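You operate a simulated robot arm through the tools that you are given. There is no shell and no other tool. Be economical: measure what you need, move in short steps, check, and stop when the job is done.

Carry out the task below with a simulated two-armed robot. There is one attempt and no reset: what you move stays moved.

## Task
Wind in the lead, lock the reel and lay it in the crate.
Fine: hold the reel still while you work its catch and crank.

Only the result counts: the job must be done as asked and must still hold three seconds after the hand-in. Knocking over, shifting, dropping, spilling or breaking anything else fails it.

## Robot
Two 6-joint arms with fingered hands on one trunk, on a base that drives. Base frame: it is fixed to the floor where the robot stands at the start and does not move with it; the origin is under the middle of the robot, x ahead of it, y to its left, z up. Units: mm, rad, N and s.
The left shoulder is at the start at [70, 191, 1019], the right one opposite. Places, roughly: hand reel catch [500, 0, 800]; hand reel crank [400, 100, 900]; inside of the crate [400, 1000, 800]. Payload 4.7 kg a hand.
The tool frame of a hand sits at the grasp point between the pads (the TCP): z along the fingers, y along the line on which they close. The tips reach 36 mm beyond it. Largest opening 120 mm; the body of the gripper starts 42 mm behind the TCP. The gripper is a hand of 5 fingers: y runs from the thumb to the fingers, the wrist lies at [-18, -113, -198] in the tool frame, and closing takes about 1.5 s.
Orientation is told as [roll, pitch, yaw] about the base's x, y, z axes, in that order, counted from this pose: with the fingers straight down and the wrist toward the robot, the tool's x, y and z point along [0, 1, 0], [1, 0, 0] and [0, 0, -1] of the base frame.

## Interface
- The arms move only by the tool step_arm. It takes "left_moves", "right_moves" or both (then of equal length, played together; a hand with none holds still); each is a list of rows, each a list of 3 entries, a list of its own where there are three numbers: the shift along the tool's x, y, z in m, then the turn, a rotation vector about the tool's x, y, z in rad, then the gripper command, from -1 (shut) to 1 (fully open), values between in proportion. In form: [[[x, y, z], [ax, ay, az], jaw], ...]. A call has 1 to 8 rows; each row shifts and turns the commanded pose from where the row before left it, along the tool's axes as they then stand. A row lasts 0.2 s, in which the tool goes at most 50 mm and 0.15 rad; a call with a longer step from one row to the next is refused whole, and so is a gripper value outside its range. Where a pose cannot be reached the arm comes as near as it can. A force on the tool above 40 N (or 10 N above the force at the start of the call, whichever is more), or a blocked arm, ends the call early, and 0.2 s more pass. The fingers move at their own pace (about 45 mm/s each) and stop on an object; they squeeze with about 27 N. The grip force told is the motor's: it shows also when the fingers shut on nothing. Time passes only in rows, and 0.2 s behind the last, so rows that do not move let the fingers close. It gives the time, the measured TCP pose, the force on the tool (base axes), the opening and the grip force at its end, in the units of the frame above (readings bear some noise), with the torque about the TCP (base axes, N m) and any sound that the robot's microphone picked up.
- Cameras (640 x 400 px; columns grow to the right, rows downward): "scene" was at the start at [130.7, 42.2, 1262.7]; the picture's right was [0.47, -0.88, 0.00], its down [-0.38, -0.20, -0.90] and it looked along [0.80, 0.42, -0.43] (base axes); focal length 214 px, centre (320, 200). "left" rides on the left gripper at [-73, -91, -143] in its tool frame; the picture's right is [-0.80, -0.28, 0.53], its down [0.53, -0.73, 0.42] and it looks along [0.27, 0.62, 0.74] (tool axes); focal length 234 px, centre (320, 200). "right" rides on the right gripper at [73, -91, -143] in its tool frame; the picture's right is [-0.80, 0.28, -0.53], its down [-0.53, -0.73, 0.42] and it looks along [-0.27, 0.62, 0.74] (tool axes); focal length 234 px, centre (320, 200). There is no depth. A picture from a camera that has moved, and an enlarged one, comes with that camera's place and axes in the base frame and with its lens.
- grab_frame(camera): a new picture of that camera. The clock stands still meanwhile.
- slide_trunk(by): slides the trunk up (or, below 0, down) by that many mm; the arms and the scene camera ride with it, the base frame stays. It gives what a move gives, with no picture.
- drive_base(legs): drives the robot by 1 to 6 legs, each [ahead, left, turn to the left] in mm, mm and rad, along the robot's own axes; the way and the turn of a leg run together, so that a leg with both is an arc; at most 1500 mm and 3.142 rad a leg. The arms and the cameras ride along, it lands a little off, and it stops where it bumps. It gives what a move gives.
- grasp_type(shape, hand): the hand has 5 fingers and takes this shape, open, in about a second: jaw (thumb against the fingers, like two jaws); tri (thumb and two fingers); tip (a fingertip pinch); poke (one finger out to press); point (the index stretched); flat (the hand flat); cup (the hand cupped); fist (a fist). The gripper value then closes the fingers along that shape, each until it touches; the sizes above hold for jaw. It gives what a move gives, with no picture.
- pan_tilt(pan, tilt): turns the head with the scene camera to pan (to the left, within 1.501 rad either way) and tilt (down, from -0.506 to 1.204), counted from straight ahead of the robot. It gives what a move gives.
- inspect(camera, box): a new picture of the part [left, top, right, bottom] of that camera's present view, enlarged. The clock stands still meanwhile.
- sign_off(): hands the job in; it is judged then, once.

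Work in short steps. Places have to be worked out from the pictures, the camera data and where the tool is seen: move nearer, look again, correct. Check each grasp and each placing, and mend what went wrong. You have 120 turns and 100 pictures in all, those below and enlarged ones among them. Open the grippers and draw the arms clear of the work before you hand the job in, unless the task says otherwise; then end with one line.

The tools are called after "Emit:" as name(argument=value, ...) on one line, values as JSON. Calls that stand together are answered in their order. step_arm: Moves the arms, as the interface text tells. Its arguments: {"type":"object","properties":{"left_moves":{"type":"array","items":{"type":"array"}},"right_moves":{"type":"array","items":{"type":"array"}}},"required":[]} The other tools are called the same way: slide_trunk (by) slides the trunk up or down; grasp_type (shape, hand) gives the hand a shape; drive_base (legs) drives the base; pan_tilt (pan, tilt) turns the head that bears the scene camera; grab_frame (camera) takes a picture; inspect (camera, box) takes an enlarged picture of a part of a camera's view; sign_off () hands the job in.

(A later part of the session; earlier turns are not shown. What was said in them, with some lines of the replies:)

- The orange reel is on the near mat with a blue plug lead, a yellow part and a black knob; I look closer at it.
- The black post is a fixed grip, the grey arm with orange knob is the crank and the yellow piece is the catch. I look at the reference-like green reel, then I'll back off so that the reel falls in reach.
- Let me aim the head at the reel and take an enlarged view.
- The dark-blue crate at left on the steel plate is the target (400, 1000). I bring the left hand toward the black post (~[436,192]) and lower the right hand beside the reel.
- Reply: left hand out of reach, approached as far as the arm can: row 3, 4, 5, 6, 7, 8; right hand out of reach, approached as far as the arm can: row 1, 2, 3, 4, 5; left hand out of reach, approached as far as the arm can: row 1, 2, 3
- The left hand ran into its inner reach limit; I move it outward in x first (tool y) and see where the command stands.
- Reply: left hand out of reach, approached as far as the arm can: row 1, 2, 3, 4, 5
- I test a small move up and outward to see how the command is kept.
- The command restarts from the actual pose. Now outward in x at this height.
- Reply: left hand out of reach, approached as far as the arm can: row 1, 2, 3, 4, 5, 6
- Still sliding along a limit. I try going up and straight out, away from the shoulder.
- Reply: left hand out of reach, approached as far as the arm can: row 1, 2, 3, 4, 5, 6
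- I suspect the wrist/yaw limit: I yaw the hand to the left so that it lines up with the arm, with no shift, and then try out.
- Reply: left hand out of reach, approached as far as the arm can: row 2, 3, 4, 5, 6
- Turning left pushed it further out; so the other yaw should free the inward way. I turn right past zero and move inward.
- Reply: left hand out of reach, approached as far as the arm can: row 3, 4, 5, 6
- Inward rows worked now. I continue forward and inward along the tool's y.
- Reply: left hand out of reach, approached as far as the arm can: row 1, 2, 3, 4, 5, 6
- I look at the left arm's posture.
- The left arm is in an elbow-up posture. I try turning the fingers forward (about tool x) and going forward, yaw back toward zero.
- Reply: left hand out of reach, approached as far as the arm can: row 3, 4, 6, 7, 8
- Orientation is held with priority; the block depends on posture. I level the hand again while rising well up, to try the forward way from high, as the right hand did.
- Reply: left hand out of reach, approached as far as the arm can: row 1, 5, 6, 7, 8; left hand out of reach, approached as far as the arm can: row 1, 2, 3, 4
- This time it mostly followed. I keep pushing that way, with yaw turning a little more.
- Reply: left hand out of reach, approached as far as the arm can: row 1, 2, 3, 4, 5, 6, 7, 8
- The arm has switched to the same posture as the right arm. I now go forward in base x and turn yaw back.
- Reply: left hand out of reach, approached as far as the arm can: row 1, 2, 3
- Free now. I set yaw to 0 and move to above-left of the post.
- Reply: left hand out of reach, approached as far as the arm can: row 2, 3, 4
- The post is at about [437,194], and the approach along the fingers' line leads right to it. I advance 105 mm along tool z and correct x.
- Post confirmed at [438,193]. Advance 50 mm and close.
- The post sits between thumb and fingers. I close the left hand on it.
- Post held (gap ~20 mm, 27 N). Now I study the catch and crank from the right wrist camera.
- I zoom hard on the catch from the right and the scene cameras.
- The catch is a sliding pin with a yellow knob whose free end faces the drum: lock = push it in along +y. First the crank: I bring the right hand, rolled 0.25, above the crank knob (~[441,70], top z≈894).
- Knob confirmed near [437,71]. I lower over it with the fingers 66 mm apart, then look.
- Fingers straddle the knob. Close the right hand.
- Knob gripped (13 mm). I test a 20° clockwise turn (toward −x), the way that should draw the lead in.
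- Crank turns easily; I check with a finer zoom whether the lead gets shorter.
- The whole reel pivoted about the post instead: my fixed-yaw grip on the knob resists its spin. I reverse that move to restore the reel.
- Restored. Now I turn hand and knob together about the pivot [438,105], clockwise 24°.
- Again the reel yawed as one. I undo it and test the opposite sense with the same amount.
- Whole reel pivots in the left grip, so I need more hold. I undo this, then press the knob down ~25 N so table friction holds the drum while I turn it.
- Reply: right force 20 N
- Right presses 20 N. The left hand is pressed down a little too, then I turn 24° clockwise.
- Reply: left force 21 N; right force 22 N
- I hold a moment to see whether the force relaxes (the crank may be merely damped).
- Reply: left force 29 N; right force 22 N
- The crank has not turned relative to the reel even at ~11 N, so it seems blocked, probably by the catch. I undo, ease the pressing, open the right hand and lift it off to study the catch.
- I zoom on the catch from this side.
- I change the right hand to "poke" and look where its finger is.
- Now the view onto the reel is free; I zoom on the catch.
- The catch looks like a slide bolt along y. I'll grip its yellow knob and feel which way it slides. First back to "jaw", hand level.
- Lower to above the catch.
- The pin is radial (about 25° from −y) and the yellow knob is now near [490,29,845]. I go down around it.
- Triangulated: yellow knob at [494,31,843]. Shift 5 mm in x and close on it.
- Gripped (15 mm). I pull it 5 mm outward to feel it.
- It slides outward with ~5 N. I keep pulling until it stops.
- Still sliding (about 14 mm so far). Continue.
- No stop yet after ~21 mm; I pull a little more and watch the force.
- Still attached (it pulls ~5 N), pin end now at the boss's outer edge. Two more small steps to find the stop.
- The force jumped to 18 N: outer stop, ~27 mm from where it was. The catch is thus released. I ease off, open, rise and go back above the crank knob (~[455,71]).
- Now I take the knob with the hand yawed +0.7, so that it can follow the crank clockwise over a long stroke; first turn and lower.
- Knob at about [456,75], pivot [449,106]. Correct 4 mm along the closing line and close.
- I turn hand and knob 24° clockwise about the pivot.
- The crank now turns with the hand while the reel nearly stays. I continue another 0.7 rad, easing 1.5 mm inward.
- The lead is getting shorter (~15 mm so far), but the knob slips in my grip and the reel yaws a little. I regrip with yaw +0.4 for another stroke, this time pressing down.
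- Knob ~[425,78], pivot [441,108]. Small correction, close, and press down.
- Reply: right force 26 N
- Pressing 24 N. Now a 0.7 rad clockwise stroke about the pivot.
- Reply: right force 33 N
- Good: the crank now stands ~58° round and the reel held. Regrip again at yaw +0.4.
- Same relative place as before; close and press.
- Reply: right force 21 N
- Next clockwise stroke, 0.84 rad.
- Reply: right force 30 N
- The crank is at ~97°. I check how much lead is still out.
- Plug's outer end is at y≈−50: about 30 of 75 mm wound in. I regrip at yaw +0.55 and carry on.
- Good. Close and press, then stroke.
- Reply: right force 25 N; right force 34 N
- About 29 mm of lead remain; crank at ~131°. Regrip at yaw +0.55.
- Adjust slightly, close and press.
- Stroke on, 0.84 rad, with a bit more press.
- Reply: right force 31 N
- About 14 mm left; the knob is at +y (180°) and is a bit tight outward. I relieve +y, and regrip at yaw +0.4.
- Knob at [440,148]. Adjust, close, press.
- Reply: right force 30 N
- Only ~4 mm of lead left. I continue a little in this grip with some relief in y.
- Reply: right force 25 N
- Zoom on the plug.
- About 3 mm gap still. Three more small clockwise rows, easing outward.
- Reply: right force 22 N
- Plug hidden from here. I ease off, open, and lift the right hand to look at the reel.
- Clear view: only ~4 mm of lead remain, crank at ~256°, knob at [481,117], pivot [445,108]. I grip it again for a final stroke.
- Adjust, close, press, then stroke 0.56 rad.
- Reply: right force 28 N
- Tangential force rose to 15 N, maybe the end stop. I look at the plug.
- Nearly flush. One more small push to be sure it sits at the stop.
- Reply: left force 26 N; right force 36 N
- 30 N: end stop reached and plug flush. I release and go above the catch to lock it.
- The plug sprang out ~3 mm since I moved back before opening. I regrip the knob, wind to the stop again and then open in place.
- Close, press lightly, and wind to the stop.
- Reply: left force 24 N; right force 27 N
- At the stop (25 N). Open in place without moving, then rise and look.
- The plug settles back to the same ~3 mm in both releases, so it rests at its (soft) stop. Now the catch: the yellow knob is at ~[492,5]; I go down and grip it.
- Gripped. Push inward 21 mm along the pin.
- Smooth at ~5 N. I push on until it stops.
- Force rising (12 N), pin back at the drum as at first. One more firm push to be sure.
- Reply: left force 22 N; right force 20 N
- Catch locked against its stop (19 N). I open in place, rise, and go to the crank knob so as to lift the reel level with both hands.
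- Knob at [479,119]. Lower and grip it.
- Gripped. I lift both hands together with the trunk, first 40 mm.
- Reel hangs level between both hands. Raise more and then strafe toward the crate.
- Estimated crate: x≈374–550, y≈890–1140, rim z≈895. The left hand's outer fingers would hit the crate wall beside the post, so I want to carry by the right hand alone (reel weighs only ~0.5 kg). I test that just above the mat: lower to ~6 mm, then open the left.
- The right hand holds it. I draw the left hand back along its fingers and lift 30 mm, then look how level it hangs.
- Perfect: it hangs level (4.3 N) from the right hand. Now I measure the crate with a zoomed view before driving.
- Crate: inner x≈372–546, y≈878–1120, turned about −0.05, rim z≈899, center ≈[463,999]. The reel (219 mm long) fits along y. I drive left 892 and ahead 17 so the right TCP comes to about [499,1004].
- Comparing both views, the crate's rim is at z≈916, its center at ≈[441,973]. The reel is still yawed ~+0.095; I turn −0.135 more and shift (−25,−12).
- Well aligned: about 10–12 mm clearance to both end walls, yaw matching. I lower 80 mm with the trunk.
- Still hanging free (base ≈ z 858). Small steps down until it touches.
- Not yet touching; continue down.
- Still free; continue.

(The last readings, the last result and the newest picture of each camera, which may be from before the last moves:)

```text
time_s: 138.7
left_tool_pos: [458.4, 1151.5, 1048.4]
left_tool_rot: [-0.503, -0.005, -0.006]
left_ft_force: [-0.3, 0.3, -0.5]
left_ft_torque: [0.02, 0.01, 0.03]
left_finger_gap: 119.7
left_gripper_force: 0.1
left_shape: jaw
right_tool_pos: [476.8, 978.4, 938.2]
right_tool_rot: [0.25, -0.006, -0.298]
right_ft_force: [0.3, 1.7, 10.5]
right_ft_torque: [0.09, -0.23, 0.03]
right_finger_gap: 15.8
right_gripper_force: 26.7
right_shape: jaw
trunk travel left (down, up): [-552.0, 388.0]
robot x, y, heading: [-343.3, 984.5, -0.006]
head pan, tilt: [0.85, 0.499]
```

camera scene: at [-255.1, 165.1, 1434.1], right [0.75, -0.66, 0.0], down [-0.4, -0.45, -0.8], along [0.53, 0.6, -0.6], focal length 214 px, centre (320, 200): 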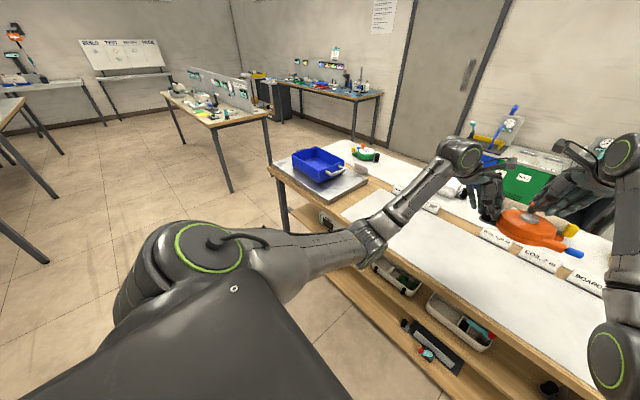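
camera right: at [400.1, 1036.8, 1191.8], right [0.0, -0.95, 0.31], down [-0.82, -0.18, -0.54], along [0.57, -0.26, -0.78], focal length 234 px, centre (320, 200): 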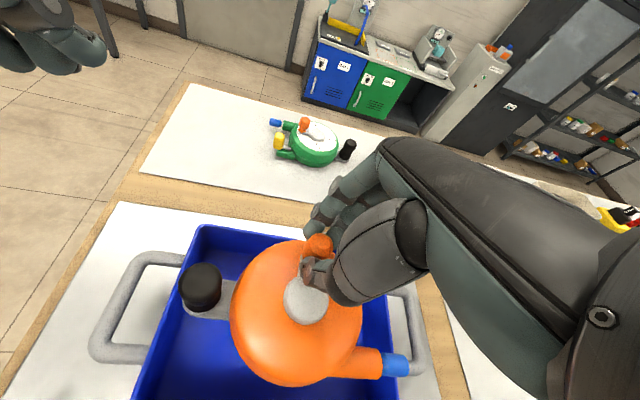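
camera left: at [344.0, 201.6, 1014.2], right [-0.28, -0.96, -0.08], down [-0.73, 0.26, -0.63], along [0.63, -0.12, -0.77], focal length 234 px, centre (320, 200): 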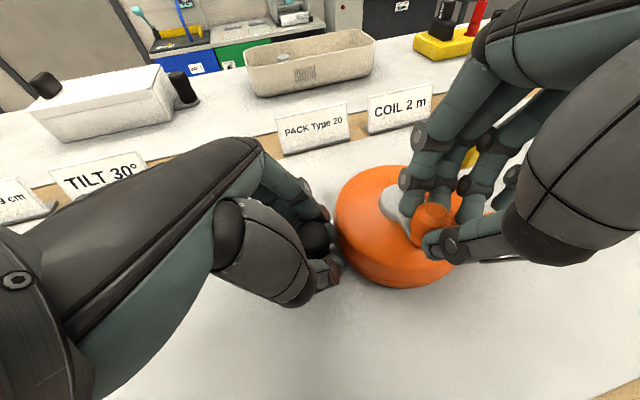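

Touched down (10 N). Ease 1.5 mm, open the hand in place, then rise straight up.

Emit:
step_arm(right_moves=[[[0.0004, 0, -0.0016], [0, 0, 0], -1], [[0, 0, 0], [0, 0, 0], -0.7], [[0, 0, 0], [0, 0, 0], -0.4], [[0, 0, 0], [0, 0, 0], -0.1], [[0, 0, 0], [0, 0, 0], 0.0], [[0.006, 0, -0.024], [0, 0, 0], 0.0], [[0.01, 0, -0.04], [0, 0, 0], 0.0], [[0.01, 0, -0.04], [0, 0, 0], 0.0]])

Emit:
grab_frame(camera="right")

```text
time_s: 140.5
left_tool_pos: [459.8, 1150.9, 1047.6]
left_tool_rot: [-0.501, -0.006, -0.007]
left_ft_force: [0.2, -0.4, 0.0]
left_ft_torque: [0.0, -0.03, 0.01]
left_finger_gap: 119.6
left_gripper_force: 0.1
left_shape: jaw
right_tool_pos: [475.7, 977.8, 1044.8]
right_tool_rot: [0.247, -0.001, -0.296]
right_ft_force: [-0.8, 0.1, 0.1]
right_ft_torque: [0.01, -0.04, 0.04]
right_finger_gap: 59.5
right_gripper_force: 0.0
right_shape: jaw
trunk travel left (down, up): [-552.0, 388.0]
robot x, y, heading: [-344.1, 982.8, -0.007]
head pan, tilt: [0.85, 0.499]
```

```text
2 pictures are left
camera right: at [397.4, 1036.3, 1200.9], right [0.0, -0.95, 0.31], down [-0.82, -0.18, -0.54], along [0.57, -0.26, -0.78], focal length 234 px, centre (320, 200)
```

right: 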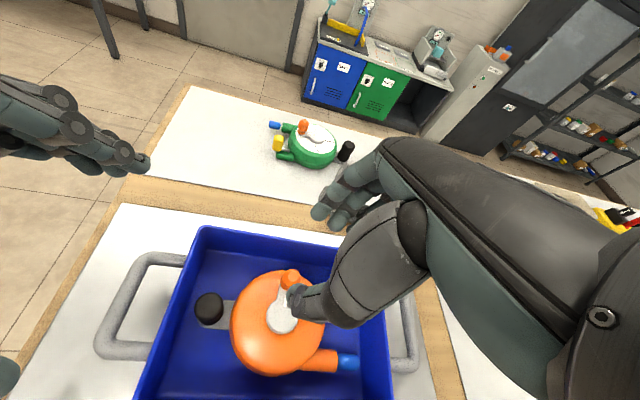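

The reel lies flat inside the crate. I raise the trunk, back the robot off and take a last look.

Emit:
slide_trunk(by=150)

Emit:
drive_base(legs=[[-200, 0, 0]])

Emit:
pan_tilt(pan=0, tilt=0.6)

Emit:
inspect(camera="scene", box=[256, 160, 384, 240])

```text
time_s: 142.2
left_tool_pos: [459.5, 1152.1, 1197.3]
left_tool_rot: [-0.503, -0.006, -0.007]
left_ft_force: [0.4, -1.0, 0.6]
left_ft_torque: [0.04, -0.01, 0.0]
left_finger_gap: 119.9
left_gripper_force: 0.2
left_shape: jaw
right_tool_pos: [475.1, 975.7, 1194.0]
right_tool_rot: [0.248, 0.001, -0.297]
right_ft_force: [0.8, -0.1, 0.1]
right_ft_torque: [-0.01, -0.05, 0.0]
right_finger_gap: 59.7
right_gripper_force: 0.1
right_shape: jaw
trunk travel left (down, up): [-702.0, 238.0]
robot x, y, heading: [-340.9, 978.4, -0.008]
head pan, tilt: [0.85, 0.499]
```

```text
time_s: 143.8
left_tool_pos: [261.1, 1156.0, 1196.1]
left_tool_rot: [-0.502, -0.003, -0.004]
left_ft_force: [0.2, -0.4, -0.1]
left_ft_torque: [0.0, 0.0, 0.03]
left_finger_gap: 119.8
left_gripper_force: 0.1
left_shape: jaw
right_tool_pos: [278.6, 980.3, 1193.5]
right_tool_rot: [0.249, -0.001, -0.295]
right_ft_force: [0.2, -0.3, -0.7]
right_ft_torque: [0.02, 0.03, 0.02]
right_finger_gap: 59.8
right_gripper_force: 0.0
right_shape: jaw
trunk travel left (down, up): [-702.0, 238.0]
robot x, y, heading: [-540.8, 981.3, -0.002]
head pan, tilt: [0.85, 0.499]
```

```text
time_s: 145.0
left_tool_pos: [261.8, 1154.7, 1196.9]
left_tool_rot: [-0.501, -0.005, -0.004]
left_ft_force: [0.6, 0.1, -0.1]
left_ft_torque: [-0.03, -0.03, 0.01]
left_finger_gap: 119.5
left_gripper_force: 0.0
left_shape: jaw
right_tool_pos: [278.5, 980.7, 1195.2]
right_tool_rot: [0.247, 0.0, -0.295]
right_ft_force: [0.1, 0.2, -0.3]
right_ft_torque: [-0.02, 0.0, 0.01]
right_finger_gap: 59.6
right_gripper_force: 0.1
right_shape: jaw
trunk travel left (down, up): [-702.0, 238.0]
robot x, y, heading: [-540.5, 984.7, -0.007]
head pan, tilt: [0.0, 0.6]
```

```text
5.00 times, centred on (320, 200) of scene
camera zoom: at [-400.6, 982.0, 1454.5], right [0.0, -1.0, 0.0], down [-0.56, 0.0, -0.83], along [0.83, 0.0, -0.56], focal length 1072 px, centre (320, 200)
```

zoom: 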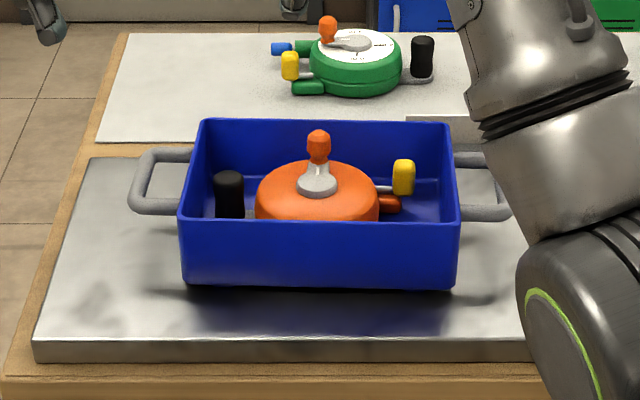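

The reel lies in the crate with the catch pushed in, and both hands are open and clear. I hand in.

Emit:
sign_off()

```text
The job is handed in.
```

The lead is wound in to within about 3 mm of the snout: it springs back that far each time the crank is released at its stop. The catch is pushed in until it stopped, and the reel lies in the dark-blue crate with both hands open and clear.
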